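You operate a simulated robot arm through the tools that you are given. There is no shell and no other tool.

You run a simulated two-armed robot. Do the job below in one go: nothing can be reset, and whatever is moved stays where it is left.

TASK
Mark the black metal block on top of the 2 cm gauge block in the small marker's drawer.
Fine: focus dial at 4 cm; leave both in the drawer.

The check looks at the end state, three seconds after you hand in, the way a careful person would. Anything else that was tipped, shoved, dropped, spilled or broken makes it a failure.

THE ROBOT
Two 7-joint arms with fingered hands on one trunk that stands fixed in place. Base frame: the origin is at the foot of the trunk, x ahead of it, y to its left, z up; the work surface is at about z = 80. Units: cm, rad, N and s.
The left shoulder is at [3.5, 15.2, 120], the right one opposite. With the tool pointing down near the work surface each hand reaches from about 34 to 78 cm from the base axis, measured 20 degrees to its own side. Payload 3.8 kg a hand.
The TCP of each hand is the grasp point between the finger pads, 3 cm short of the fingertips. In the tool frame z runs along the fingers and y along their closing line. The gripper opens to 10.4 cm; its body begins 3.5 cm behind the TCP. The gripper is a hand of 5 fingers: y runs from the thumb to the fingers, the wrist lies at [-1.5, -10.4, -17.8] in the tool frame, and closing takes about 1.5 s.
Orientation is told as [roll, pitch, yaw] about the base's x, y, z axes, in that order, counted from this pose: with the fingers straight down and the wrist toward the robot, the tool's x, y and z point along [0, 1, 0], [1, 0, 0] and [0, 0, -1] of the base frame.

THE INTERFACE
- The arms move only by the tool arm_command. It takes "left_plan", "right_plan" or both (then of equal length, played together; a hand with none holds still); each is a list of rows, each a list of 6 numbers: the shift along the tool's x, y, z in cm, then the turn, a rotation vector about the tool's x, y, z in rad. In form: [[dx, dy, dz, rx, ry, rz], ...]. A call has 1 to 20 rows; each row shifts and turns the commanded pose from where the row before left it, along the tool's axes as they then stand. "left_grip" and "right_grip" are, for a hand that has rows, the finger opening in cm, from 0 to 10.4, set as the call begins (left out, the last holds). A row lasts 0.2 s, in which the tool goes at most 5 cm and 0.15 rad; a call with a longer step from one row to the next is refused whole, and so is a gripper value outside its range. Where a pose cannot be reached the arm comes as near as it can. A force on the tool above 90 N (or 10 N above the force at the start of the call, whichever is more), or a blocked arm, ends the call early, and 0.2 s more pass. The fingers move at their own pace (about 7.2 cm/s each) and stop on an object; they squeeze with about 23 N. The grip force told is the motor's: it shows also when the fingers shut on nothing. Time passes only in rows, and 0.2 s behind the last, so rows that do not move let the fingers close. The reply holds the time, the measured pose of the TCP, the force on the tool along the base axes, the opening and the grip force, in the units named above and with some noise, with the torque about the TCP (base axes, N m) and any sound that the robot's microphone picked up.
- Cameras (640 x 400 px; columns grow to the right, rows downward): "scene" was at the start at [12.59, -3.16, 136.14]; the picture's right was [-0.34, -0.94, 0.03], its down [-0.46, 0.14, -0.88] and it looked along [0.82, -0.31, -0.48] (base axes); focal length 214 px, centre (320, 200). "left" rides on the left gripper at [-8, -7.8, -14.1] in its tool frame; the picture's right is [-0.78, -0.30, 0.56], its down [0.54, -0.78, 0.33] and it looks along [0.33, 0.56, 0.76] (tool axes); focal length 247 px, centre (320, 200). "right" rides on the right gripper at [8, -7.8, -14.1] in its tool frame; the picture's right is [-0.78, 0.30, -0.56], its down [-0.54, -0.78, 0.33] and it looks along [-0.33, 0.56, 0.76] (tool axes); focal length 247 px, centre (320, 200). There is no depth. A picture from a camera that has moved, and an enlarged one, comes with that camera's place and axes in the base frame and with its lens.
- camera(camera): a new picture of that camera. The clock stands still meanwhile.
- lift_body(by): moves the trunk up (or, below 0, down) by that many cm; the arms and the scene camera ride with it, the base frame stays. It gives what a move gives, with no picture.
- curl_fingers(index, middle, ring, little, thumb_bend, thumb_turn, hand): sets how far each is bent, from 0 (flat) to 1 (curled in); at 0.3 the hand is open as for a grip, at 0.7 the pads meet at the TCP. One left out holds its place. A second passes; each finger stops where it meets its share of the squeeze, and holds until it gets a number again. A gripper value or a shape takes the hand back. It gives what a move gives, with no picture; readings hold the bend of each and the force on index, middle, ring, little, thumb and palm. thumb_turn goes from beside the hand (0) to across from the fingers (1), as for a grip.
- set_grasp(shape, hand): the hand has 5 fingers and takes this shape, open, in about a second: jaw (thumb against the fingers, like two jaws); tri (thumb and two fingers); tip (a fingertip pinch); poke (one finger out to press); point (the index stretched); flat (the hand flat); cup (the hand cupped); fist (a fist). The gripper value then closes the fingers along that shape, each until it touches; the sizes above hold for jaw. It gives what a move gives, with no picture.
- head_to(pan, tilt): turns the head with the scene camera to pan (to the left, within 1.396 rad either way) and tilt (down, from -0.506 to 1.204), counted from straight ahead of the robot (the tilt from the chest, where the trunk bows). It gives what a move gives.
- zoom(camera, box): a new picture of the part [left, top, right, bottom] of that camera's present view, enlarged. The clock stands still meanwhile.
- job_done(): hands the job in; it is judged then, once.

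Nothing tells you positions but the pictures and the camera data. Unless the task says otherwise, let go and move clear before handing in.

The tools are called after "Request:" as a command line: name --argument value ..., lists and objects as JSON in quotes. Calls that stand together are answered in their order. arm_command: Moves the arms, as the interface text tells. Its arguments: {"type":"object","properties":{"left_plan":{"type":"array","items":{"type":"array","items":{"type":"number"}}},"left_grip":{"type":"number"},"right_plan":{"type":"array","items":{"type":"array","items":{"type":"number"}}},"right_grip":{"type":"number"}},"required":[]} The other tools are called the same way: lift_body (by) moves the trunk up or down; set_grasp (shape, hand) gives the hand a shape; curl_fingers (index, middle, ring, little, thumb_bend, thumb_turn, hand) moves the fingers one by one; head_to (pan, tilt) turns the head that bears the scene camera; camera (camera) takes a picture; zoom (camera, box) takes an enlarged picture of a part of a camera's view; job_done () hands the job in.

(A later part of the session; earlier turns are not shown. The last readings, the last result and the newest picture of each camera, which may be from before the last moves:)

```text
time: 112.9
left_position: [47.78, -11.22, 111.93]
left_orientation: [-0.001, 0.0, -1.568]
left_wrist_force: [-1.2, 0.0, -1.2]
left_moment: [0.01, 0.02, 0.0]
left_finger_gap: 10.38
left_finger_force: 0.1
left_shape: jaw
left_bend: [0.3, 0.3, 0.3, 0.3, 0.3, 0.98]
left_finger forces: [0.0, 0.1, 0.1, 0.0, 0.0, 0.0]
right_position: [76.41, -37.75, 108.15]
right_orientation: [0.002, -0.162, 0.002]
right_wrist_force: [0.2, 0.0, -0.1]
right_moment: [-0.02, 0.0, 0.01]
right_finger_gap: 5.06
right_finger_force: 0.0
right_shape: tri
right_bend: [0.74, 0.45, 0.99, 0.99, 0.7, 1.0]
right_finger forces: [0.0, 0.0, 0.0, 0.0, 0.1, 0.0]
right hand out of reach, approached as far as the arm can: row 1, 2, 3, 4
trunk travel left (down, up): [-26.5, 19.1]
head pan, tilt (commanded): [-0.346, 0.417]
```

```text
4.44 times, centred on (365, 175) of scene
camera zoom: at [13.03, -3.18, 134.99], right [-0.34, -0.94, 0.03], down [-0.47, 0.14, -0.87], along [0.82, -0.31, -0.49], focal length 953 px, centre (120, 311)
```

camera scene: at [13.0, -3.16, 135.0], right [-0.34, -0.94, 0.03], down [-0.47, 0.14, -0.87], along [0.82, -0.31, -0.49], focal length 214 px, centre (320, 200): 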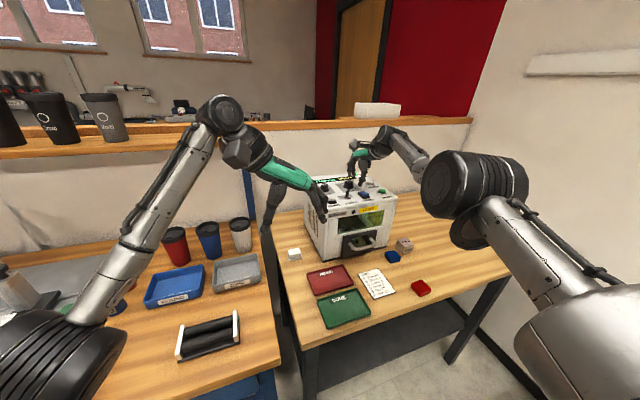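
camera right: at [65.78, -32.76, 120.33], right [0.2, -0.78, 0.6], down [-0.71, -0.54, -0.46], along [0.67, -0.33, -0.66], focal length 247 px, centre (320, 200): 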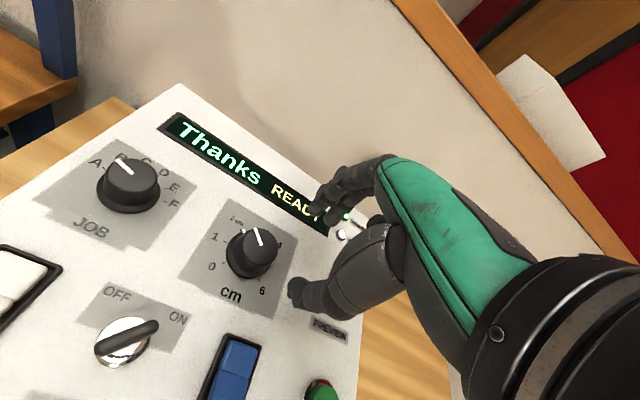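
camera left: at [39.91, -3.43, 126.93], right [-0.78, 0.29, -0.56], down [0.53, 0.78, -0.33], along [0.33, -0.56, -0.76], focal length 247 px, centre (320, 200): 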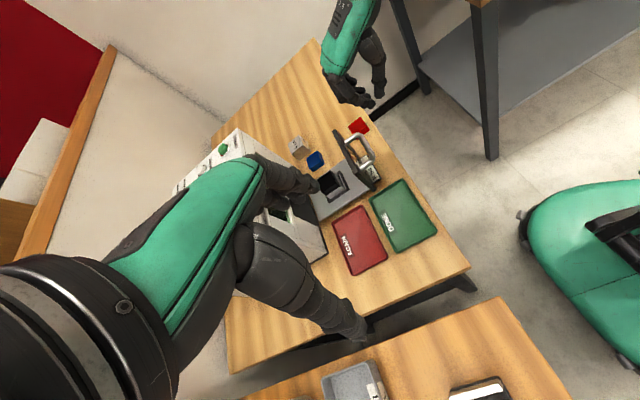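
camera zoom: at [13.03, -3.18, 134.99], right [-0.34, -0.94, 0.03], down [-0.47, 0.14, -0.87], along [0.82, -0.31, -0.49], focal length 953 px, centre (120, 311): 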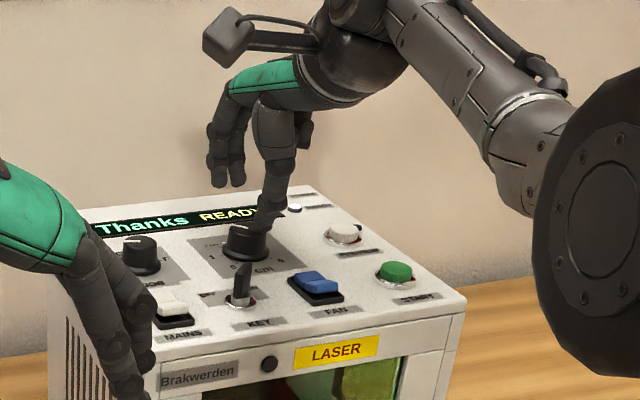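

The arm is nearly straight and the solver won't come inward from here. I first raise the hand well clear of the panel (a sideways move for the arm) and then try drawing it back.

Request:
arm_command --right_plan '[[0, 0.16, -0.98, 0, 0, 0], [0, 0.16, -0.98, 0, 0, 0], [0, 0.16, -0.98, 0, 0, 0], [0, 0.16, -0.98, 0, 0, 0], [0, 0, 0, 0, 0, 0]]'

Request:
arm_command --right_plan '[[0, -2, -0.3, 0, 0, 0], [0, -3, -0.4, 0, 0, 0], [0, -3, -0.4, 0, 0, 0], [0, -3, -0.4, 0, 0, 0], [0, -3, -0.4, 0, 0, 0], [0, 0, 0, 0, 0, 0], [0, 0, 0, 0, 0, 0]]'

Request:
camera --camera "scene"

```text
time: 114.1
left_position: [47.86, -11.0, 111.92]
left_orientation: [0.0, -0.002, -1.569]
left_wrist_force: [-0.4, -0.4, -0.1]
left_moment: [0.01, 0.02, 0.01]
left_finger_gap: 10.37
left_finger_force: 0.1
left_shape: jaw
left_bend: [0.3, 0.3, 0.3, 0.3, 0.3, 0.98]
left_finger forces: [0.0, 0.1, 0.1, 0.0, 0.1, 0.0]
right_position: [76.14, -37.55, 111.96]
right_orientation: [-0.001, -0.164, 0.003]
right_wrist_force: [0.8, 0.5, 0.0]
right_moment: [-0.02, 0.01, -0.01]
right_finger_gap: 5.03
right_finger_force: 0.0
right_shape: tri
right_bend: [0.74, 0.45, 0.99, 0.99, 0.7, 1.0]
right_finger forces: [0.0, 0.0, 0.0, 0.0, 0.0, 0.0]
right hand out of reach, approached as far as the arm can: row 4
trunk travel left (down, up): [-26.5, 19.1]
head pan, tilt (commanded): [-0.346, 0.417]
```

```text
time: 115.7
left_position: [47.75, -11.21, 111.95]
left_orientation: [0.001, -0.002, -1.57]
left_wrist_force: [-0.2, 0.7, 0.1]
left_moment: [-0.02, 0.01, -0.04]
left_finger_gap: 10.39
left_finger_force: 0.0
left_shape: jaw
left_bend: [0.3, 0.3, 0.3, 0.3, 0.3, 0.98]
left_finger forces: [0.0, 0.0, 0.1, 0.1, 0.0, 0.0]
right_position: [74.55, -41.47, 113.79]
right_orientation: [0.0, -0.166, 0.002]
right_wrist_force: [-0.1, 0.6, 0.0]
right_moment: [0.0, 0.02, 0.04]
right_finger_gap: 5.04
right_finger_force: 0.0
right_shape: tri
right_bend: [0.74, 0.45, 0.99, 0.99, 0.7, 1.0]
right_finger forces: [0.0, 0.0, 0.0, 0.1, 0.1, 0.0]
right hand out of reach, approached as far as the arm can: row 1, 2, 3, 4, 5
trunk travel left (down, up): [-26.5, 19.1]
head pan, tilt (commanded): [-0.346, 0.417]
```

```text
taken
camera scene: at [13.04, -3.15, 134.99], right [-0.34, -0.94, 0.03], down [-0.47, 0.14, -0.87], along [0.82, -0.31, -0.49], focal length 214 px, centre (320, 200)
```

scene: 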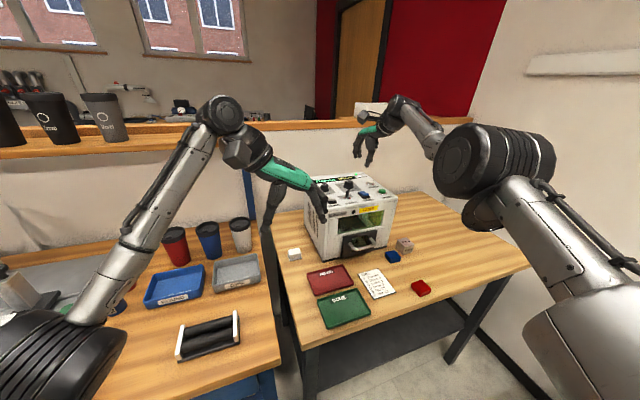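

Pulling back made the hand slide sideways along its reach limit. The space above and to the right is free, so I keep commanding it inward and to the right with extra settling rows so the solver can bend the elbow.

Request:
arm_command --right_plan '[[-0.6, -3, -0.5, 0, 0, 0], [-0.6, -3, -0.5, 0, 0, 0], [-0.6, -3, -0.5, 0, 0, 0], [-0.6, -3, -0.5, 0, 0, 0], [-0.6, -3, -0.5, 0, 0, 0], [0, -3, -0.5, 0, 0, 0], [0, 0, 0, 0, 0, 0], [0, 0, 0, 0, 0, 0], [0, 0, 0, 0, 0, 0], [0, 0, 0, 0, 0, 0], [0, 0, 0, 0, 0, 0]]'

Request:
camera --camera "scene"

```text
time: 118.1
left_position: [47.79, -11.13, 111.9]
left_orientation: [0.0, 0.0, -1.57]
left_wrist_force: [0.1, 0.4, 0.2]
left_moment: [0.03, 0.02, 0.0]
left_finger_gap: 10.37
left_finger_force: 0.0
left_shape: jaw
left_bend: [0.3, 0.3, 0.3, 0.3, 0.3, 0.98]
left_finger forces: [0.0, 0.0, 0.0, 0.0, 0.0, 0.0]
right_position: [69.49, -51.0, 116.63]
right_orientation: [0.001, -0.163, 0.002]
right_wrist_force: [0.0, 0.0, 0.1]
right_moment: [-0.02, 0.01, 0.02]
right_finger_gap: 5.05
right_finger_force: 0.1
right_shape: tri
right_bend: [0.74, 0.45, 0.99, 0.99, 0.7, 1.0]
right_finger forces: [0.0, 0.1, 0.1, 0.1, 0.0, 0.0]
right hand out of reach, approached as far as the arm can: row 1, 2, 3, 4, 5, 6
trunk travel left (down, up): [-26.5, 19.1]
head pan, tilt (commanded): [-0.346, 0.417]
```

```text
taken
camera scene: at [13.03, -3.17, 134.99], right [-0.34, -0.94, 0.03], down [-0.47, 0.14, -0.87], along [0.82, -0.31, -0.49], focal length 214 px, centre (320, 200)
```

scene: 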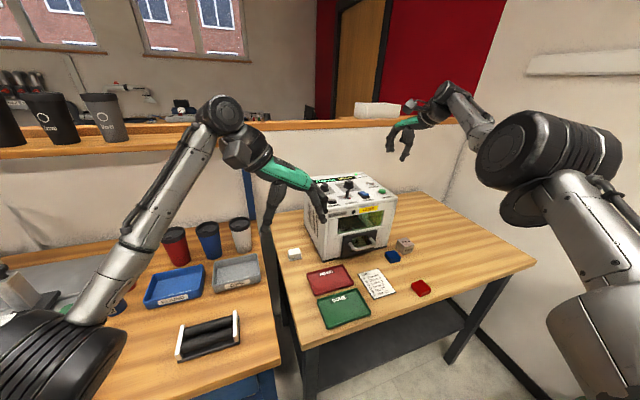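

It keeps sliding along the limit. I try freeing the wrist by tipping the fingers further forward while the hand is in free space, and watch whether the arm follows without the out-of-reach flag.

Request:
arm_command --right_plan '[[0, 0, 0, -0.14, 0, 0], [0, 0, 0, -0.14, 0, 0], [0, 0, 0, -0.14, 0, 0], [0, 0, 0, -0.14, 0, 0], [0, 0, 0, 0, 0, 0], [0, 0, 0, 0, 0, 0]]'

Request:
camera --camera "scene"

```text
time: 119.5
left_position: [47.84, -11.19, 111.83]
left_orientation: [-0.001, 0.001, -1.569]
left_wrist_force: [-0.5, 0.2, -0.2]
left_moment: [-0.01, -0.03, 0.03]
left_finger_gap: 10.39
left_finger_force: 0.0
left_shape: jaw
left_bend: [0.3, 0.3, 0.3, 0.3, 0.3, 0.98]
left_finger forces: [0.1, 0.1, 0.1, 0.0, 0.1, 0.1]
right_position: [75.12, -54.58, 117.66]
right_orientation: [0.001, -0.723, 0.001]
right_wrist_force: [0.1, -0.3, 0.1]
right_moment: [0.01, 0.0, 0.02]
right_finger_gap: 5.05
right_finger_force: 0.0
right_shape: tri
right_bend: [0.74, 0.45, 0.99, 0.99, 0.7, 1.0]
right_finger forces: [0.0, 0.1, 0.0, 0.0, 0.1, 0.0]
right hand out of reach, approached as far as the arm can: row 1, 2, 3, 4
trunk travel left (down, up): [-26.5, 19.1]
head pan, tilt (commanded): [-0.346, 0.417]
```

```text
taken
camera scene: at [13.02, -3.16, 135.0], right [-0.34, -0.94, 0.03], down [-0.47, 0.14, -0.87], along [0.82, -0.31, -0.49], focal length 214 px, centre (320, 200)
```

scene: 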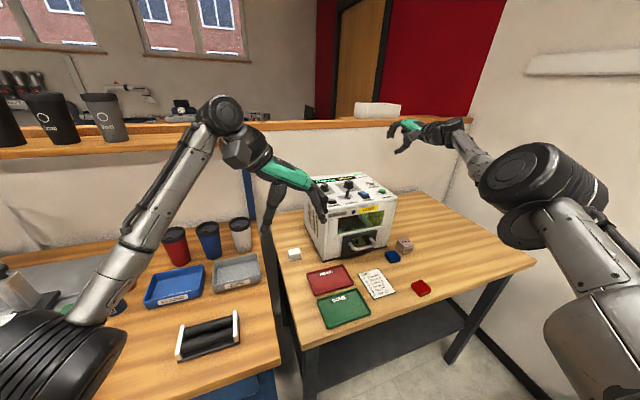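

The elbow has gone straight, which blocks inward motion. Its bending side is toward +y, so I restore the tilt and sweep the hand left (high above the machine) along an inward chord to make the elbow flex.

Request:
arm_command --right_plan '[[0, 0, 0, 0.14, 0, 0], [0, 0, 0, 0.14, 0, 0], [0, 0, 0, 0.14, 0, 0], [0, 0, 0, 0.14, 0, 0], [2.0, -0.8, 0, 0, 0, 0], [2.5, -1.0, 0, 0, 0, 0], [2.5, -1.0, 0, 0, 0, 0], [2.5, -1.0, 0, 0, 0, 0], [0, 0, 0, 0, 0, 0]]'

Request:
camera --camera "scene"

```text
time: 121.5
left_position: [47.81, -11.09, 111.78]
left_orientation: [0.002, -0.001, -1.569]
left_wrist_force: [-0.4, 0.2, 0.2]
left_moment: [-0.01, -0.01, 0.02]
left_finger_gap: 10.36
left_finger_force: 0.0
left_shape: jaw
left_bend: [0.3, 0.3, 0.3, 0.3, 0.3, 0.98]
left_finger forces: [0.1, 0.0, 0.1, 0.0, 0.0, 0.0]
right_position: [65.75, -41.54, 115.07]
right_orientation: [0.002, -0.165, 0.003]
right_wrist_force: [-0.1, -0.8, 0.3]
right_moment: [0.02, 0.0, -0.03]
right_finger_gap: 5.04
right_finger_force: 0.1
right_shape: tri
right_bend: [0.74, 0.45, 0.99, 0.99, 0.7, 1.0]
right_finger forces: [0.0, 0.1, 0.1, 0.0, 0.0, 0.1]
right hand out of reach, approached as far as the arm can: row 1, 2, 3, 4
trunk travel left (down, up): [-26.5, 19.1]
head pan, tilt (commanded): [-0.346, 0.417]
```

```text
taken
camera scene: at [13.03, -3.19, 134.99], right [-0.34, -0.94, 0.03], down [-0.47, 0.14, -0.87], along [0.82, -0.31, -0.49], focal length 214 px, centre (320, 200)
```

scene: 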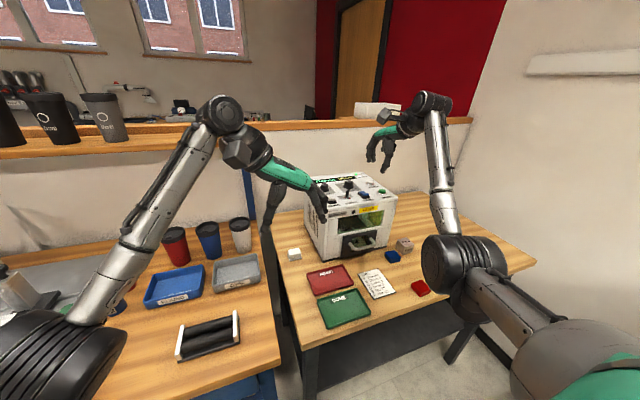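

The arm is healthy again (elbow bent, tracking exactly). I set the tilt to 0.3 rad, which keeps the wrist well inside reach, and move above the knob at z≈110.

Request:
arm_command --right_plan '[[0, 0, 0, -0.135, 0, 0], [0.89, 1.39, 1.48, 0, 0, 0], [0.89, 1.39, 1.48, 0, 0, 0], [0.89, 1.39, 1.48, 0, 0, 0], [0.89, 1.39, 1.48, 0, 0, 0], [0.89, 1.39, 1.48, 0, 0, 0], [0, 0, 0, 0, 0, 0]]'

Request:
zoom --camera "right" --box '[225, 165, 385, 325]'

Request:
zoom --camera "scene" --box '[310, 130, 420, 220]'

```text
time: 123.1
left_position: [47.78, -11.1, 111.96]
left_orientation: [-0.001, 0.0, -1.568]
left_wrist_force: [-0.5, -1.2, -0.1]
left_moment: [0.02, 0.02, -0.01]
left_finger_gap: 10.36
left_finger_force: 0.1
left_shape: jaw
left_bend: [0.3, 0.3, 0.3, 0.3, 0.3, 0.98]
left_finger forces: [0.0, 0.1, 0.1, 0.0, 0.1, 0.0]
right_position: [74.45, -37.04, 110.21]
right_orientation: [0.002, -0.3, 0.002]
right_wrist_force: [-0.4, 0.4, 0.4]
right_moment: [0.01, 0.02, 0.03]
right_finger_gap: 5.01
right_finger_force: 0.0
right_shape: tri
right_bend: [0.74, 0.45, 0.99, 0.99, 0.7, 1.0]
right_finger forces: [0.1, 0.0, 0.0, 0.1, 0.0, 0.1]
trunk travel left (down, up): [-26.5, 19.1]
head pan, tilt (commanded): [-0.346, 0.417]
```

```text
2.50 times, centred on (305, 245) of right
camera zoom: at [62.82, -29.17, 121.33], right [0.12, -0.78, 0.62], down [-0.64, -0.54, -0.55], along [0.76, -0.33, -0.56], focal length 617 px, centre (358, 88)
```

zoom: 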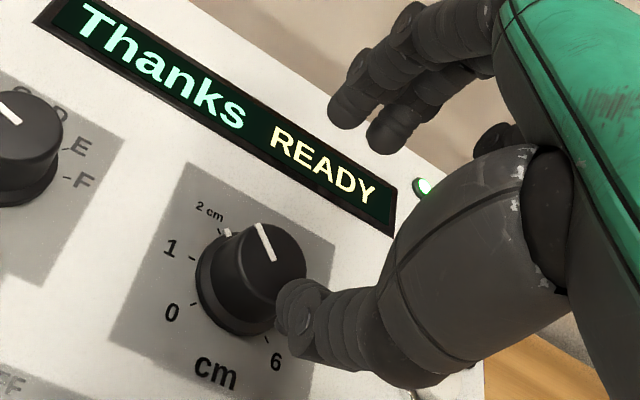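

```text
4.44 times, centred on (365, 175) of scene
camera zoom: at [13.0, -3.19, 135.0], right [-0.34, -0.94, 0.03], down [-0.47, 0.14, -0.87], along [0.82, -0.31, -0.49], focal length 953 px, centre (120, 311)
```

zoom: 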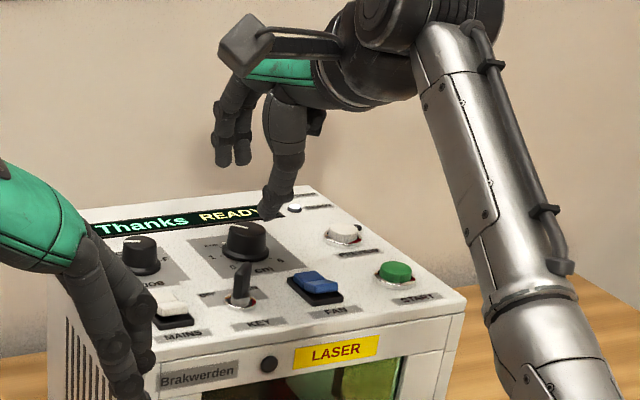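

With forward tilt the thumb would sit much lower than the fingers, so I'll use a sideways lean instead: closing line horizontal across the knob. I back off up and away, then turn the hand to yaw ≈ −48° with a 0.5 rad lean about the closing axis.

Request:
arm_command --right_plan '[[0, 0.59, -1.91, 0, 0, 0], [0, 0.59, -1.91, 0, 0, 0], [0, -1.91, -0.59, 0, 0, 0], [0, -1.91, -0.59, 0, 0, 0], [0, -1.91, -0.59, 0, 0, 0], [0, -1.91, -0.59, 0, 0, 0], [0, 0, 0, 0.15, 0, 0], [0, 0, 0, 0.15, 0, 0], [0, 0, 0, 0, 0, 0.14], [0, 0, 0, 0, 0, 0.14], [0, 0, 0, 0, 0, 0.14], [0, 0, 0, 0, 0, 0.14], [0, 0, 0, 0, 0, 0.14], [0, 0, 0, 0, 0, 0.14], [0, 0, 0, 0, 0, 0]]'

Request:
arm_command --right_plan '[[0, 0, 0, 0, 0.125, 0], [0, 0, 0, 0, 0.125, 0], [0, 0, 0, 0, 0.125, 0], [0, 0, 0, 0, 0.125, 0], [0, 0, 0, 0, 0, 0]]'

Request:
camera --camera "scene"

Request:
camera --camera "right"

```text
time: 126.3
left_position: [47.77, -11.29, 111.94]
left_orientation: [0.0, 0.001, -1.569]
left_wrist_force: [0.6, 0.6, 0.4]
left_moment: [0.01, -0.01, 0.01]
left_finger_gap: 10.36
left_finger_force: 0.1
left_shape: jaw
left_bend: [0.3, 0.3, 0.3, 0.3, 0.3, 0.98]
left_finger forces: [0.0, 0.1, 0.0, 0.0, 0.0, 0.0]
right_position: [66.51, -37.17, 114.1]
right_orientation: [0.0, 0.0, -0.839]
right_wrist_force: [-0.7, -0.1, 0.6]
right_moment: [0.02, -0.02, 0.02]
right_finger_gap: 5.03
right_finger_force: 0.0
right_shape: tri
right_bend: [0.74, 0.45, 0.99, 0.99, 0.7, 1.0]
right_finger forces: [0.0, 0.0, 0.0, 0.0, 0.0, 0.1]
trunk travel left (down, up): [-26.5, 19.1]
head pan, tilt (commanded): [-0.346, 0.417]
```

```text
time: 127.5
left_position: [47.78, -11.09, 111.9]
left_orientation: [0.001, -0.001, -1.571]
left_wrist_force: [-0.3, 0.2, -0.8]
left_moment: [0.02, -0.04, -0.01]
left_finger_gap: 10.36
left_finger_force: 0.1
left_shape: jaw
left_bend: [0.3, 0.3, 0.3, 0.3, 0.3, 0.98]
left_finger forces: [0.0, 0.0, 0.1, 0.0, 0.0, 0.0]
right_position: [66.62, -37.04, 114.06]
right_orientation: [0.501, 0.001, -0.838]
right_wrist_force: [0.4, -0.1, 0.1]
right_moment: [-0.01, -0.02, 0.01]
right_finger_gap: 5.04
right_finger_force: 0.0
right_shape: tri
right_bend: [0.74, 0.45, 0.99, 0.99, 0.7, 1.0]
right_finger forces: [0.0, 0.1, 0.0, 0.1, 0.1, 0.0]
trunk travel left (down, up): [-26.5, 19.1]
head pan, tilt (commanded): [-0.346, 0.417]
```

```text
taken
camera scene: at [13.04, -3.15, 134.99], right [-0.34, -0.94, 0.03], down [-0.47, 0.14, -0.87], along [0.82, -0.31, -0.49], focal length 214 px, centre (320, 200)
```

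scene: 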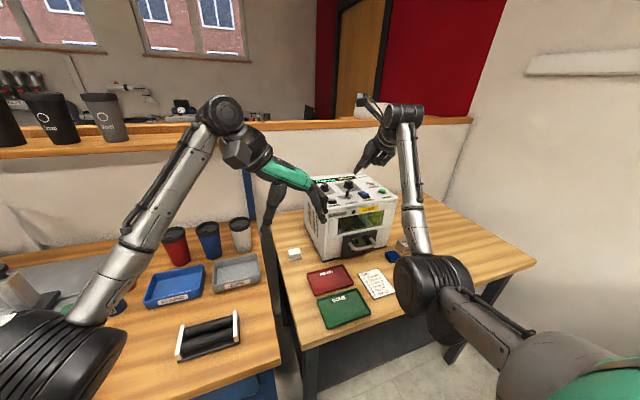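

```text
taken
camera right: at [61.56, -31.24, 130.29], right [-0.51, -0.85, 0.12], down [-0.75, 0.37, -0.55], along [0.43, -0.36, -0.83], focal length 247 px, centre (320, 200)
```

right: 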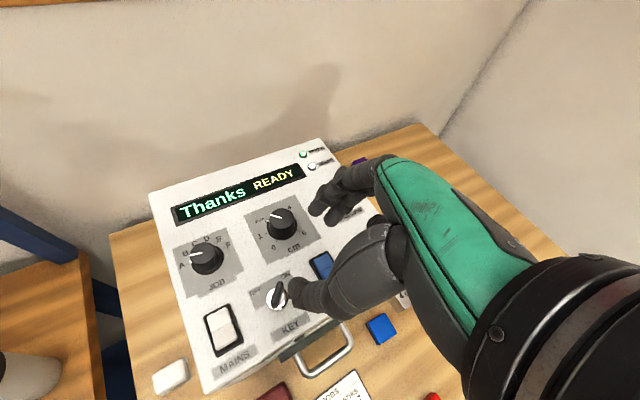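

The leaned pose is reached exactly. The wrist camera sees the whole panel now; I zoom for the knob's position and the pointer.

Request:
zoom --camera "right" --box '[235, 190, 335, 280]'

Request:
zoom --camera "right" --box '[160, 140, 400, 360]'

```text
4.44 times, centred on (285, 235) of right
camera zoom: at [61.56, -31.24, 130.29], right [-0.51, -0.85, 0.12], down [-0.75, 0.37, -0.55], along [0.43, -0.36, -0.83], focal length 1098 px, centre (476, 44)
```

zoom: 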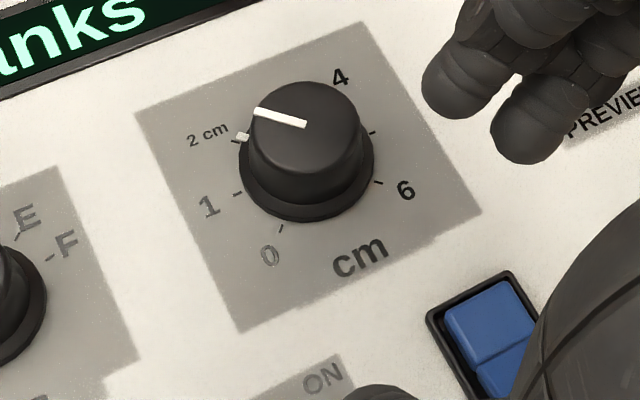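

```text
1.82 times, centred on (280, 250) of right
camera zoom: at [61.56, -31.24, 130.29], right [-0.51, -0.85, 0.12], down [-0.75, 0.37, -0.55], along [0.43, -0.36, -0.83], focal length 449 px, centre (393, 109)
```

zoom: 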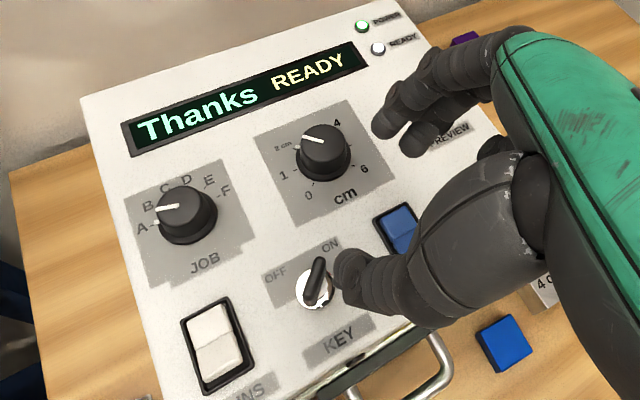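

The knob axis is at (74.95, −37.3) with the top near 104.2. I move the hand so the finger pads straddle it, first staying about 4 cm above.

Request:
arm_command --right_plan '[[0.628, 1.438, 1.482, 0, 0, 0], [0.628, 1.438, 1.482, 0, 0, 0], [0.628, 1.438, 1.482, 0, 0, 0], [0.628, 1.438, 1.482, 0, 0, 0], [0, 0, 0, 0, 0, 0]]'

Request:
zoom --camera "right" --box '[225, 150, 385, 310]'

Request:
zoom --camera "scene" --box '[310, 130, 420, 220]'

```text
time: 128.7
left_position: [47.83, -11.12, 112.0]
left_orientation: [0.002, -0.002, -1.57]
left_wrist_force: [0.2, 0.5, 0.1]
left_moment: [0.01, 0.01, 0.0]
left_finger_gap: 10.37
left_finger_force: 0.0
left_shape: jaw
left_bend: [0.3, 0.3, 0.3, 0.3, 0.3, 0.98]
left_finger forces: [0.0, 0.0, 0.0, 0.0, 0.0, 0.1]
right_position: [74.21, -37.93, 110.15]
right_orientation: [0.5, -0.001, -0.838]
right_wrist_force: [-0.5, -0.4, 0.0]
right_moment: [0.01, 0.0, -0.01]
right_finger_gap: 5.03
right_finger_force: 0.1
right_shape: tri
right_bend: [0.74, 0.45, 0.99, 0.99, 0.7, 1.0]
right_finger forces: [0.0, 0.0, 0.0, 0.0, 0.0, 0.0]
trunk travel left (down, up): [-26.5, 19.1]
head pan, tilt (commanded): [-0.346, 0.417]
```

```text
2.50 times, centred on (305, 230) of right
camera zoom: at [69.17, -32.05, 126.33], right [-0.51, -0.85, 0.12], down [-0.75, 0.37, -0.55], along [0.42, -0.36, -0.83], focal length 617 px, centre (358, 125)
```

zoom: 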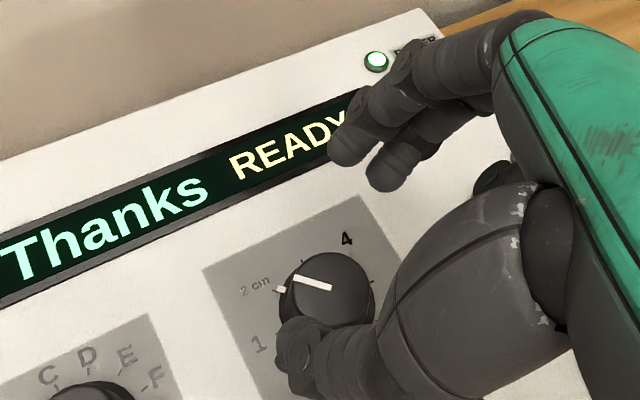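

```text
4.44 times, centred on (365, 175) of scene
camera zoom: at [13.01, -3.16, 135.0], right [-0.34, -0.94, 0.03], down [-0.47, 0.14, -0.87], along [0.82, -0.31, -0.49], focal length 953 px, centre (120, 311)
```

zoom: 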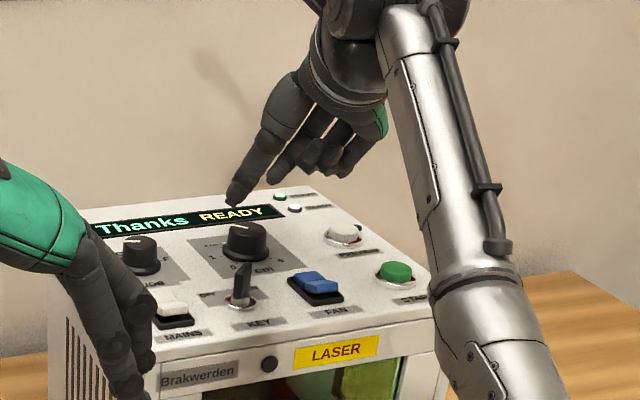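

Geometry checks out: thumb and fingertips will pass about 1.4 cm clear around the knob. I descend most of the way and check.

Request:
arm_command --right_plan '[[-0.441, 0, 0.807, 0, 0, 0], [-0.441, 0, 0.807, 0, 0, 0], [-0.441, 0, 0.807, 0, 0, 0], [-0.36, 0, 0.66, 0, 0, 0], [0, 0, 0, 0, 0, 0]]'

Request:
zoom --camera "right" --box '[225, 150, 385, 310]'

Request:
zoom --camera "scene" --box '[330, 150, 400, 210]'

```text
time: 129.9
left_position: [47.89, -11.13, 112.01]
left_orientation: [0.0, -0.001, -1.57]
left_wrist_force: [-1.0, 0.4, -0.7]
left_moment: [-0.01, 0.02, 0.0]
left_finger_gap: 10.39
left_finger_force: 0.0
left_shape: jaw
left_bend: [0.3, 0.3, 0.3, 0.3, 0.3, 0.98]
left_finger forces: [0.0, 0.0, 0.0, 0.0, 0.1, 0.0]
right_position: [74.23, -38.03, 106.55]
right_orientation: [0.499, 0.001, -0.839]
right_wrist_force: [0.2, 0.3, 0.9]
right_moment: [-0.02, -0.02, 0.0]
right_finger_gap: 5.03
right_finger_force: 0.0
right_shape: tri
right_bend: [0.74, 0.45, 0.99, 0.99, 0.7, 1.0]
right_finger forces: [0.0, 0.1, 0.0, 0.2, 0.1, 0.0]
trunk travel left (down, up): [-26.5, 19.1]
head pan, tilt (commanded): [-0.346, 0.417]
```

```text
2.50 times, centred on (305, 230) of right
camera zoom: at [69.18, -32.13, 122.81], right [-0.51, -0.85, 0.12], down [-0.75, 0.37, -0.55], along [0.42, -0.36, -0.83], focal length 617 px, centre (358, 125)
```

zoom: 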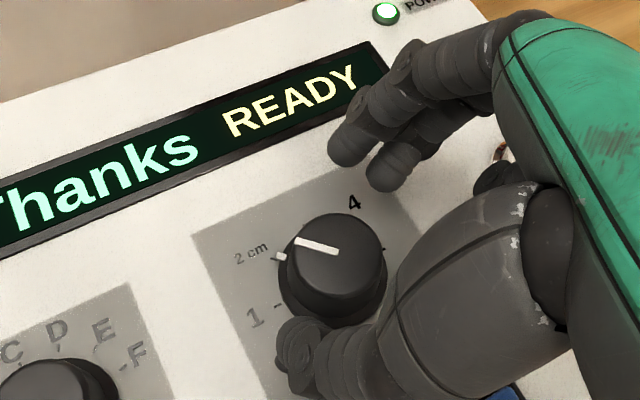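

```text
6.67 times, centred on (365, 180) of scene
camera zoom: at [13.02, -3.16, 135.0], right [-0.34, -0.94, 0.03], down [-0.47, 0.14, -0.87], along [0.82, -0.31, -0.49], focal length 1430 px, centre (20, 333)
```

zoom: 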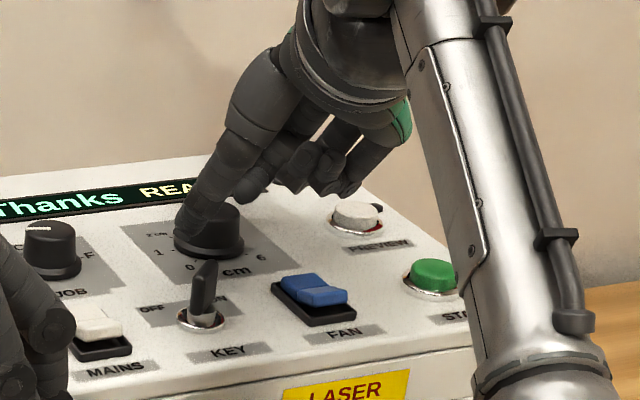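

The knob is well between thumb and fingers. The curled little finger is near the PREVIEW button, so I check that clearance before going lower.

Request:
zoom --camera "right" --box '[310, 165, 390, 245]'

Request:
zoom --camera "scene" --box '[355, 160, 395, 200]'

Request:
camera --camera "left"

```text
5.00 times, centred on (350, 205) of right
camera zoom: at [69.18, -32.13, 122.81], right [-0.51, -0.85, 0.12], down [-0.75, 0.37, -0.55], along [0.42, -0.36, -0.83], focal length 1235 px, centre (170, 175)
```

zoom: 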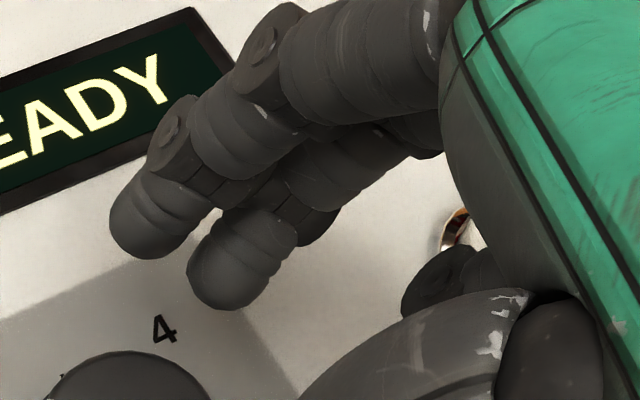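

```text
10.00 times, centred on (375, 180) of scene
camera zoom: at [13.02, -3.16, 135.0], right [-0.34, -0.94, 0.03], down [-0.47, 0.14, -0.87], along [0.82, -0.31, -0.49], focal length 2145 px, centre (-230, 400)
```

zoom: 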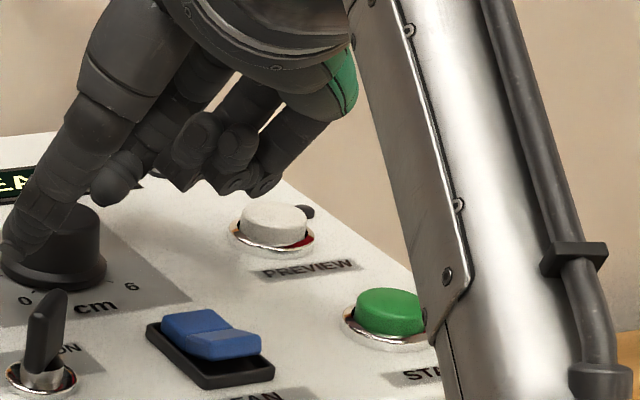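

```text
taken
camera left: at [39.73, -3.32, 125.93], right [-0.78, 0.29, -0.56], down [0.53, 0.78, -0.33], along [0.33, -0.56, -0.76], focal length 247 px, centre (320, 200)
```

left: 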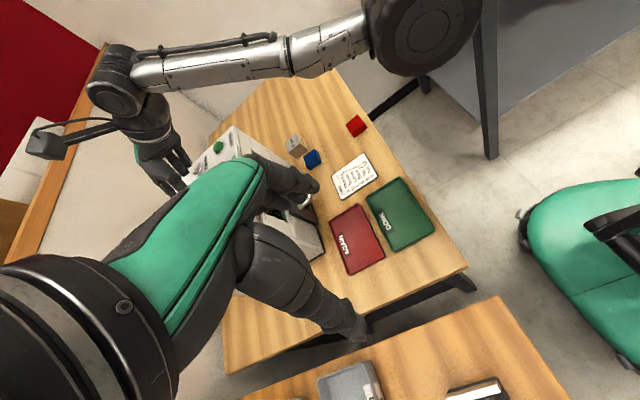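

The curled fingers would come too near PREVIEW in this lean, so I rise a little, reduce the lean to 0.35 rad and set yaw to about −32°, then re-measure.

Request:
arm_command --right_plan '[[0.36, 0, -0.658, 0, 0, 0], [0.36, 0, -0.658, 0, 0, 0], [0, 0, 0, 0, -0.075, 0], [0, 0, 0, 0, -0.075, 0], [0, 0, 0, 0.048, 0, -0.1315], [0, 0, 0, 0.048, 0, -0.1315], [0, 0, 0, 0, 0, 0]]'

Request:
zoom --camera "right" --box '[225, 150, 385, 310]'

Request:
zoom --camera "scene" --box '[330, 150, 400, 210]'

```text
time: 131.5
left_position: [47.86, -11.09, 111.92]
left_orientation: [0.001, -0.001, -1.569]
left_wrist_force: [0.2, -0.7, -0.1]
left_moment: [-0.02, -0.01, 0.01]
left_finger_gap: 10.37
left_finger_force: 0.1
left_shape: jaw
left_bend: [0.3, 0.3, 0.3, 0.3, 0.3, 0.98]
left_finger forces: [0.0, 0.1, 0.1, 0.1, 0.0, 0.0]
right_position: [74.27, -37.93, 108.14]
right_orientation: [0.349, -0.001, -0.556]
right_wrist_force: [0.1, -0.3, -0.5]
right_moment: [-0.02, 0.01, -0.03]
right_finger_gap: 5.03
right_finger_force: 0.0
right_shape: tri
right_bend: [0.74, 0.45, 0.99, 0.99, 0.7, 1.0]
right_finger forces: [0.0, 0.1, 0.0, 0.0, 0.0, 0.0]
trunk travel left (down, up): [-26.5, 19.1]
head pan, tilt (commanded): [-0.346, 0.417]
```

```text
2.50 times, centred on (305, 230) of right
camera zoom: at [69.03, -31.68, 124.11], right [-0.23, -0.94, 0.26], down [-0.87, 0.08, -0.5], along [0.44, -0.34, -0.83], focal length 617 px, centre (358, 125)
```

zoom: 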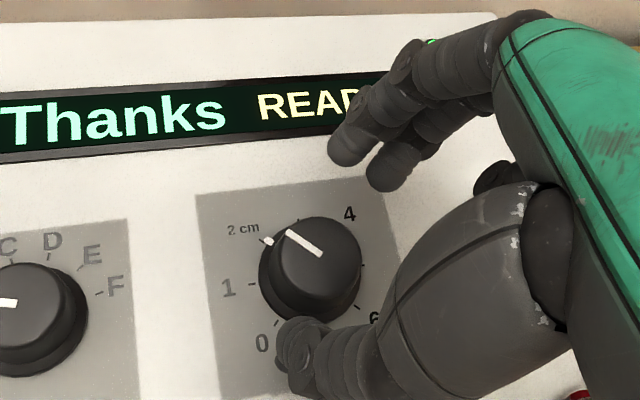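

```text
6.67 times, centred on (365, 180) of scene
camera zoom: at [13.04, -3.13, 134.99], right [-0.34, -0.94, 0.03], down [-0.47, 0.14, -0.87], along [0.82, -0.31, -0.49], focal length 1430 px, centre (20, 333)
```

zoom: 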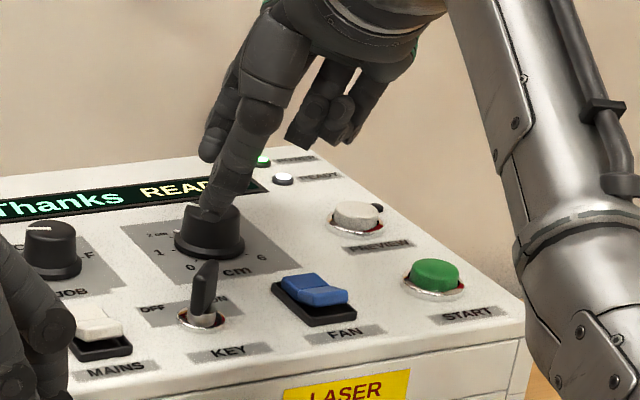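

Clearance to PREVIEW is better now. I lower the pads around the knob in small steps.

Request:
arm_command --right_plan '[[-0.145, 0.037, 0.639, 0, 0, 0], [-0.145, 0.037, 0.639, 0, 0, 0], [-0.145, 0.037, 0.639, 0, 0, 0], [0, 0, 0, 0, 0, 0]]'

Request:
zoom --camera "right" --box '[225, 150, 385, 310]'

Request:
zoom --camera "scene" --box '[330, 150, 400, 210]'

```text
time: 132.5
left_position: [47.71, -11.13, 111.93]
left_orientation: [0.0, 0.0, -1.568]
left_wrist_force: [1.1, 0.0, -0.7]
left_moment: [0.0, -0.01, -0.02]
left_finger_gap: 10.37
left_finger_force: 0.0
left_shape: jaw
left_bend: [0.3, 0.3, 0.3, 0.3, 0.3, 0.98]
left_finger forces: [0.0, 0.1, 0.0, 0.1, 0.0, 0.0]
right_position: [74.47, -37.97, 106.16]
right_orientation: [0.349, -0.001, -0.558]
right_wrist_force: [-0.2, 0.0, -0.1]
right_moment: [-0.04, 0.02, -0.02]
right_finger_gap: 5.04
right_finger_force: 0.0
right_shape: tri
right_bend: [0.74, 0.45, 0.99, 0.99, 0.7, 1.0]
right_finger forces: [0.0, 0.1, 0.0, 0.1, 0.0, 0.0]
trunk travel left (down, up): [-26.5, 19.1]
head pan, tilt (commanded): [-0.346, 0.417]
```

```text
2.50 times, centred on (305, 230) of right
camera zoom: at [69.19, -31.58, 122.16], right [-0.24, -0.94, 0.26], down [-0.87, 0.08, -0.49], along [0.44, -0.34, -0.83], focal length 617 px, centre (358, 125)
```

zoom: 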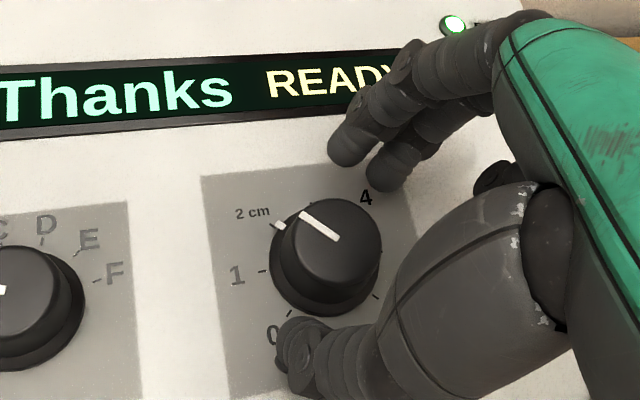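

```text
6.67 times, centred on (365, 180) of scene
camera zoom: at [13.03, -3.16, 134.99], right [-0.34, -0.94, 0.03], down [-0.47, 0.14, -0.87], along [0.82, -0.31, -0.49], focal length 1430 px, centre (20, 333)
```

zoom: 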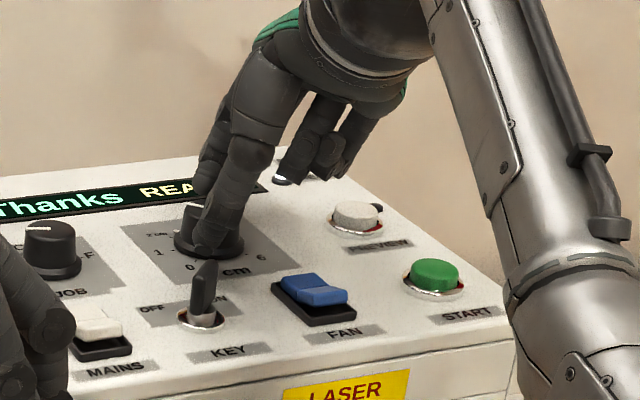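

The pads are almost around the knob; a small sideways correction is needed. I make it and go down the last 0.6 cm.

Request:
arm_command --right_plan '[[0.35, 0.03, 0, 0, 0, 0], [-0.1, 0, 0.28, 0, 0, 0], [-0.1, 0, 0.28, 0, 0, 0], [0, 0, 0, 0, 0, 0]]'

Request:
zoom --camera "right" --box '[245, 170, 365, 290]'

Request:
zoom --camera "scene" --box '[335, 160, 385, 205]'

```text
time: 133.5
left_position: [47.79, -11.13, 112.0]
left_orientation: [0.0, 0.0, -1.571]
left_wrist_force: [-0.6, -0.1, -0.6]
left_moment: [-0.02, 0.03, 0.02]
left_finger_gap: 10.35
left_finger_force: 0.1
left_shape: jaw
left_bend: [0.3, 0.3, 0.3, 0.3, 0.3, 0.98]
left_finger forces: [0.0, 0.1, 0.1, 0.2, 0.0, 0.1]
right_position: [74.61, -37.49, 105.65]
right_orientation: [0.352, 0.001, -0.558]
right_wrist_force: [-0.9, 1.0, -0.4]
right_moment: [-0.01, 0.01, 0.0]
right_finger_gap: 5.01
right_finger_force: 0.0
right_shape: tri
right_bend: [0.74, 0.45, 0.99, 0.99, 0.7, 1.0]
right_finger forces: [0.1, 0.0, 0.1, 0.0, 0.0, 0.1]
trunk travel left (down, up): [-26.5, 19.1]
head pan, tilt (commanded): [-0.346, 0.417]
```

```text
3.33 times, centred on (305, 230) of right
camera zoom: at [69.37, -31.22, 121.67], right [-0.24, -0.94, 0.26], down [-0.86, 0.08, -0.5], along [0.44, -0.34, -0.83], focal length 823 px, centre (370, 100)
```

zoom: 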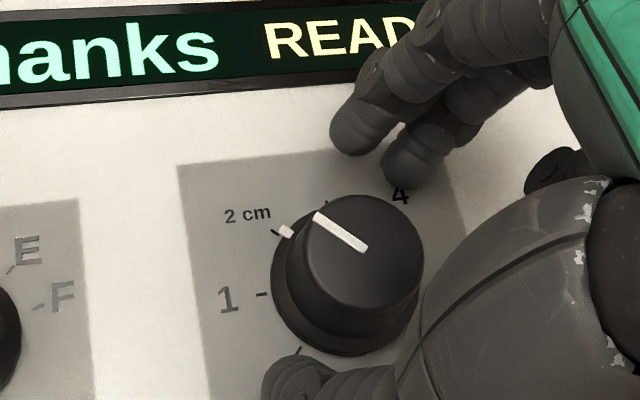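

```text
8.89 times, centred on (360, 182) of scene
camera zoom: at [13.03, -3.15, 134.99], right [-0.34, -0.94, 0.03], down [-0.47, 0.14, -0.87], along [0.82, -0.31, -0.49], focal length 1906 px, centre (-36, 356)
```

zoom: 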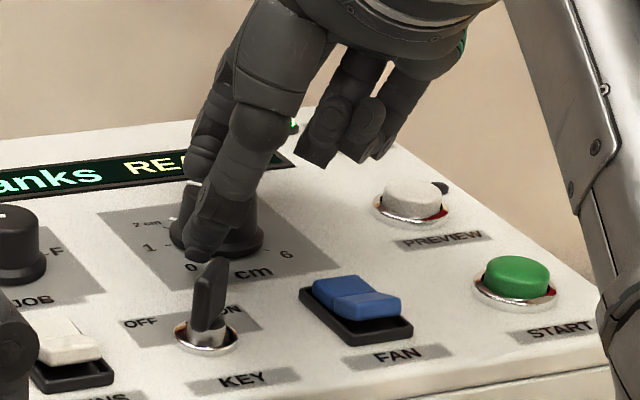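

The closing line now passes through the knob's centre. I close the fingers on the knob.

Request:
arm_command --right_plan '[[0, 0, 0, 0, 0, 0], [0, 0, 0, 0, 0, 0], [0, 0, 0, 0, 0, 0], [0, 0, 0, 0, 0, 0], [0, 0, 0, 0, 0, 0], [0, 0, 0, 0, 0, 0]]' --right_grip 1.2

Request:
zoom --camera "right" --box '[245, 170, 365, 290]'

Request:
zoom --camera "scene" --box '[335, 160, 385, 205]'

```text
time: 134.9
left_position: [47.74, -11.08, 111.84]
left_orientation: [0.001, -0.002, -1.57]
left_wrist_force: [0.0, -0.2, -0.3]
left_moment: [-0.04, 0.01, -0.03]
left_finger_gap: 10.36
left_finger_force: 0.1
left_shape: jaw
left_bend: [0.3, 0.3, 0.3, 0.3, 0.3, 0.98]
left_finger forces: [0.0, 0.0, 0.1, 0.0, 0.0, 0.0]
right_position: [74.65, -37.53, 105.65]
right_orientation: [0.349, -0.001, -0.559]
right_wrist_force: [0.0, 1.2, 1.4]
right_moment: [-0.01, -0.03, -0.01]
right_finger_gap: 2.29
right_finger_force: 22.6
right_shape: tri
right_bend: [0.73, 0.55, 1.0, 1.0, 0.74, 1.0]
right_finger forces: [9.0, 10.7, 0.1, 0.0, 20.2, 0.0]
trunk travel left (down, up): [-26.5, 19.1]
head pan, tilt (commanded): [-0.346, 0.417]
```

```text
3.33 times, centred on (305, 230) of right
camera zoom: at [69.36, -31.21, 121.68], right [-0.24, -0.94, 0.26], down [-0.86, 0.08, -0.5], along [0.44, -0.34, -0.83], focal length 823 px, centre (370, 100)
```

zoom: 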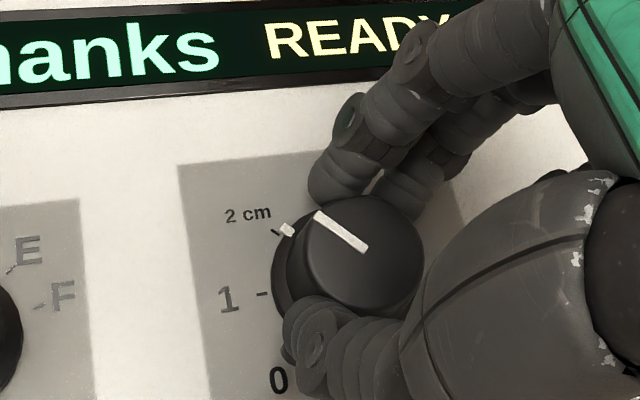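

```text
8.89 times, centred on (360, 182) of scene
camera zoom: at [13.02, -3.13, 135.0], right [-0.34, -0.94, 0.03], down [-0.47, 0.14, -0.87], along [0.82, -0.31, -0.49], focal length 1906 px, centre (-36, 356)
```

zoom: 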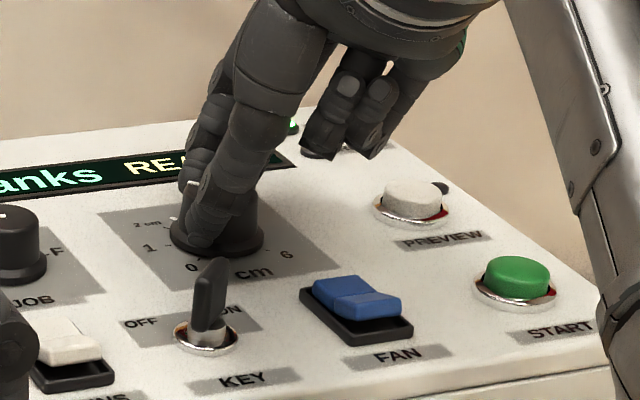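

The knob is held (thumb 20 N, fingers 9 + 11 N). I turn clockwise about the knob's axis by 0.4 rad and look at the pointer.

Request:
arm_command --right_plan '[[0.005, -0.05, 0, -0.0343, 0, 0.0939], [0.005, -0.05, 0, -0.0343, 0, 0.0939], [0.005, -0.05, 0, -0.0343, 0, 0.0939], [0.005, -0.05, 0, -0.0343, 0, 0.0939], [0, 0, 0, 0, 0, 0]]'

Request:
zoom --camera "right" --box '[245, 170, 365, 290]'

Request:
zoom --camera "scene" --box '[335, 160, 385, 205]'

```text
time: 136.1
left_position: [47.71, -11.22, 111.88]
left_orientation: [0.0, -0.001, -1.568]
left_wrist_force: [0.5, 0.2, 0.3]
left_moment: [-0.01, 0.0, 0.0]
left_finger_gap: 10.38
left_finger_force: 0.0
left_shape: jaw
left_bend: [0.3, 0.3, 0.3, 0.3, 0.3, 0.98]
left_finger forces: [0.0, 0.0, 0.0, 0.0, 0.1, 0.0]
right_position: [74.33, -37.4, 105.67]
right_orientation: [0.354, -0.001, -0.961]
right_wrist_force: [-0.2, -1.3, 1.7]
right_moment: [-0.03, 0.0, 0.01]
right_finger_gap: 2.27
right_finger_force: 23.1
right_shape: tri
right_bend: [0.73, 0.55, 1.0, 1.0, 0.74, 1.0]
right_finger forces: [8.5, 11.8, 0.1, 0.0, 20.4, 0.1]
trunk travel left (down, up): [-26.5, 19.1]
head pan, tilt (commanded): [-0.346, 0.417]
```

```text
3.33 times, centred on (305, 230) of right
camera zoom: at [72.17, -29.53, 121.68], right [-0.58, -0.77, 0.26], down [-0.76, 0.41, -0.5], along [0.28, -0.49, -0.83], focal length 823 px, centre (370, 100)
```

zoom: 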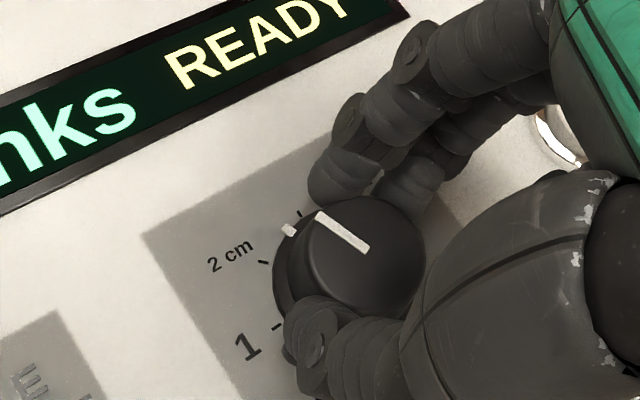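

```text
8.89 times, centred on (360, 182) of scene
camera zoom: at [12.99, -3.17, 135.0], right [-0.34, -0.94, 0.03], down [-0.47, 0.14, -0.87], along [0.82, -0.31, -0.49], focal length 1906 px, centre (-36, 356)
```

zoom: 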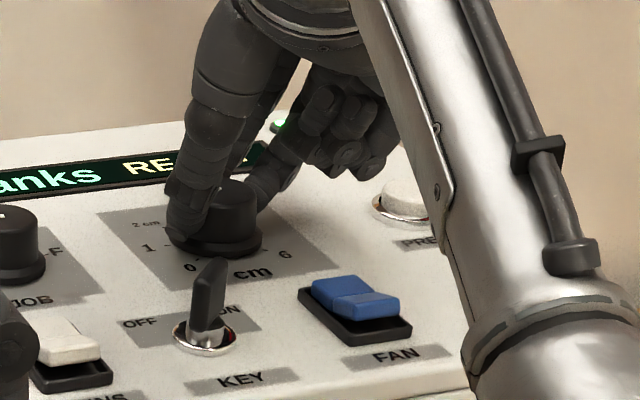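

The knob follows the hand exactly (mark now past 2). I continue another 0.4 rad.

Request:
arm_command --right_plan '[[0.005, -0.05, 0, -0.0343, 0, 0.0939], [0.005, -0.05, 0, -0.0343, 0, 0.0939], [0.005, -0.05, 0, -0.0343, 0, 0.0939], [0.005, -0.05, 0, -0.0343, 0, 0.0939], [0, 0, 0, 0, 0, 0]]'

Request:
zoom --camera "right" --box '[245, 170, 365, 290]'

Request:
zoom --camera "scene" --box '[335, 150, 405, 210]'

```text
time: 137.3
left_position: [47.73, -10.98, 112.0]
left_orientation: [0.0, -0.001, -1.568]
left_wrist_force: [0.7, -0.7, 0.7]
left_moment: [0.01, 0.02, 0.04]
left_finger_gap: 10.35
left_finger_force: 0.0
left_shape: jaw
left_bend: [0.3, 0.3, 0.3, 0.3, 0.3, 0.98]
left_finger forces: [0.0, 0.1, 0.1, 0.0, 0.1, 0.0]
right_position: [74.36, -37.31, 105.68]
right_orientation: [0.348, 0.001, -1.361]
right_wrist_force: [-1.0, 0.2, 1.4]
right_moment: [0.0, 0.0, 0.0]
right_finger_gap: 2.28
right_finger_force: 23.1
right_shape: tri
right_bend: [0.73, 0.55, 1.0, 1.0, 0.74, 1.0]
right_finger forces: [8.4, 11.2, 0.1, 0.0, 20.9, 0.1]
trunk travel left (down, up): [-26.5, 19.1]
head pan, tilt (commanded): [-0.346, 0.417]
```

```text
3.33 times, centred on (305, 230) of right
camera zoom: at [75.39, -29.14, 121.69], right [-0.84, -0.48, 0.26], down [-0.54, 0.68, -0.5], along [0.07, -0.55, -0.83], focal length 823 px, centre (370, 100)
```

zoom: 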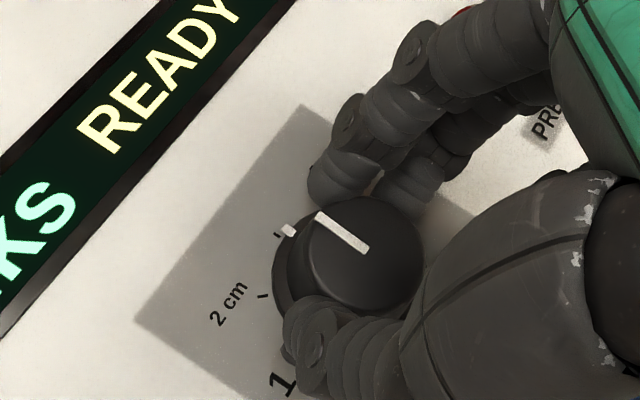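

```text
6.67 times, centred on (370, 180) of scene
camera zoom: at [13.01, -3.13, 135.0], right [-0.34, -0.94, 0.03], down [-0.47, 0.14, -0.87], along [0.82, -0.31, -0.49], focal length 1430 px, centre (-13, 333)
```

zoom: 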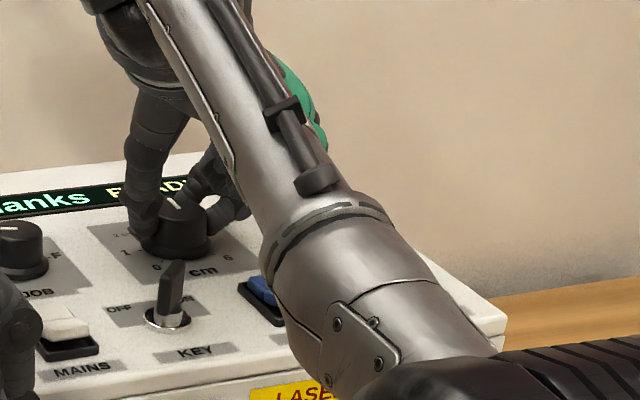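

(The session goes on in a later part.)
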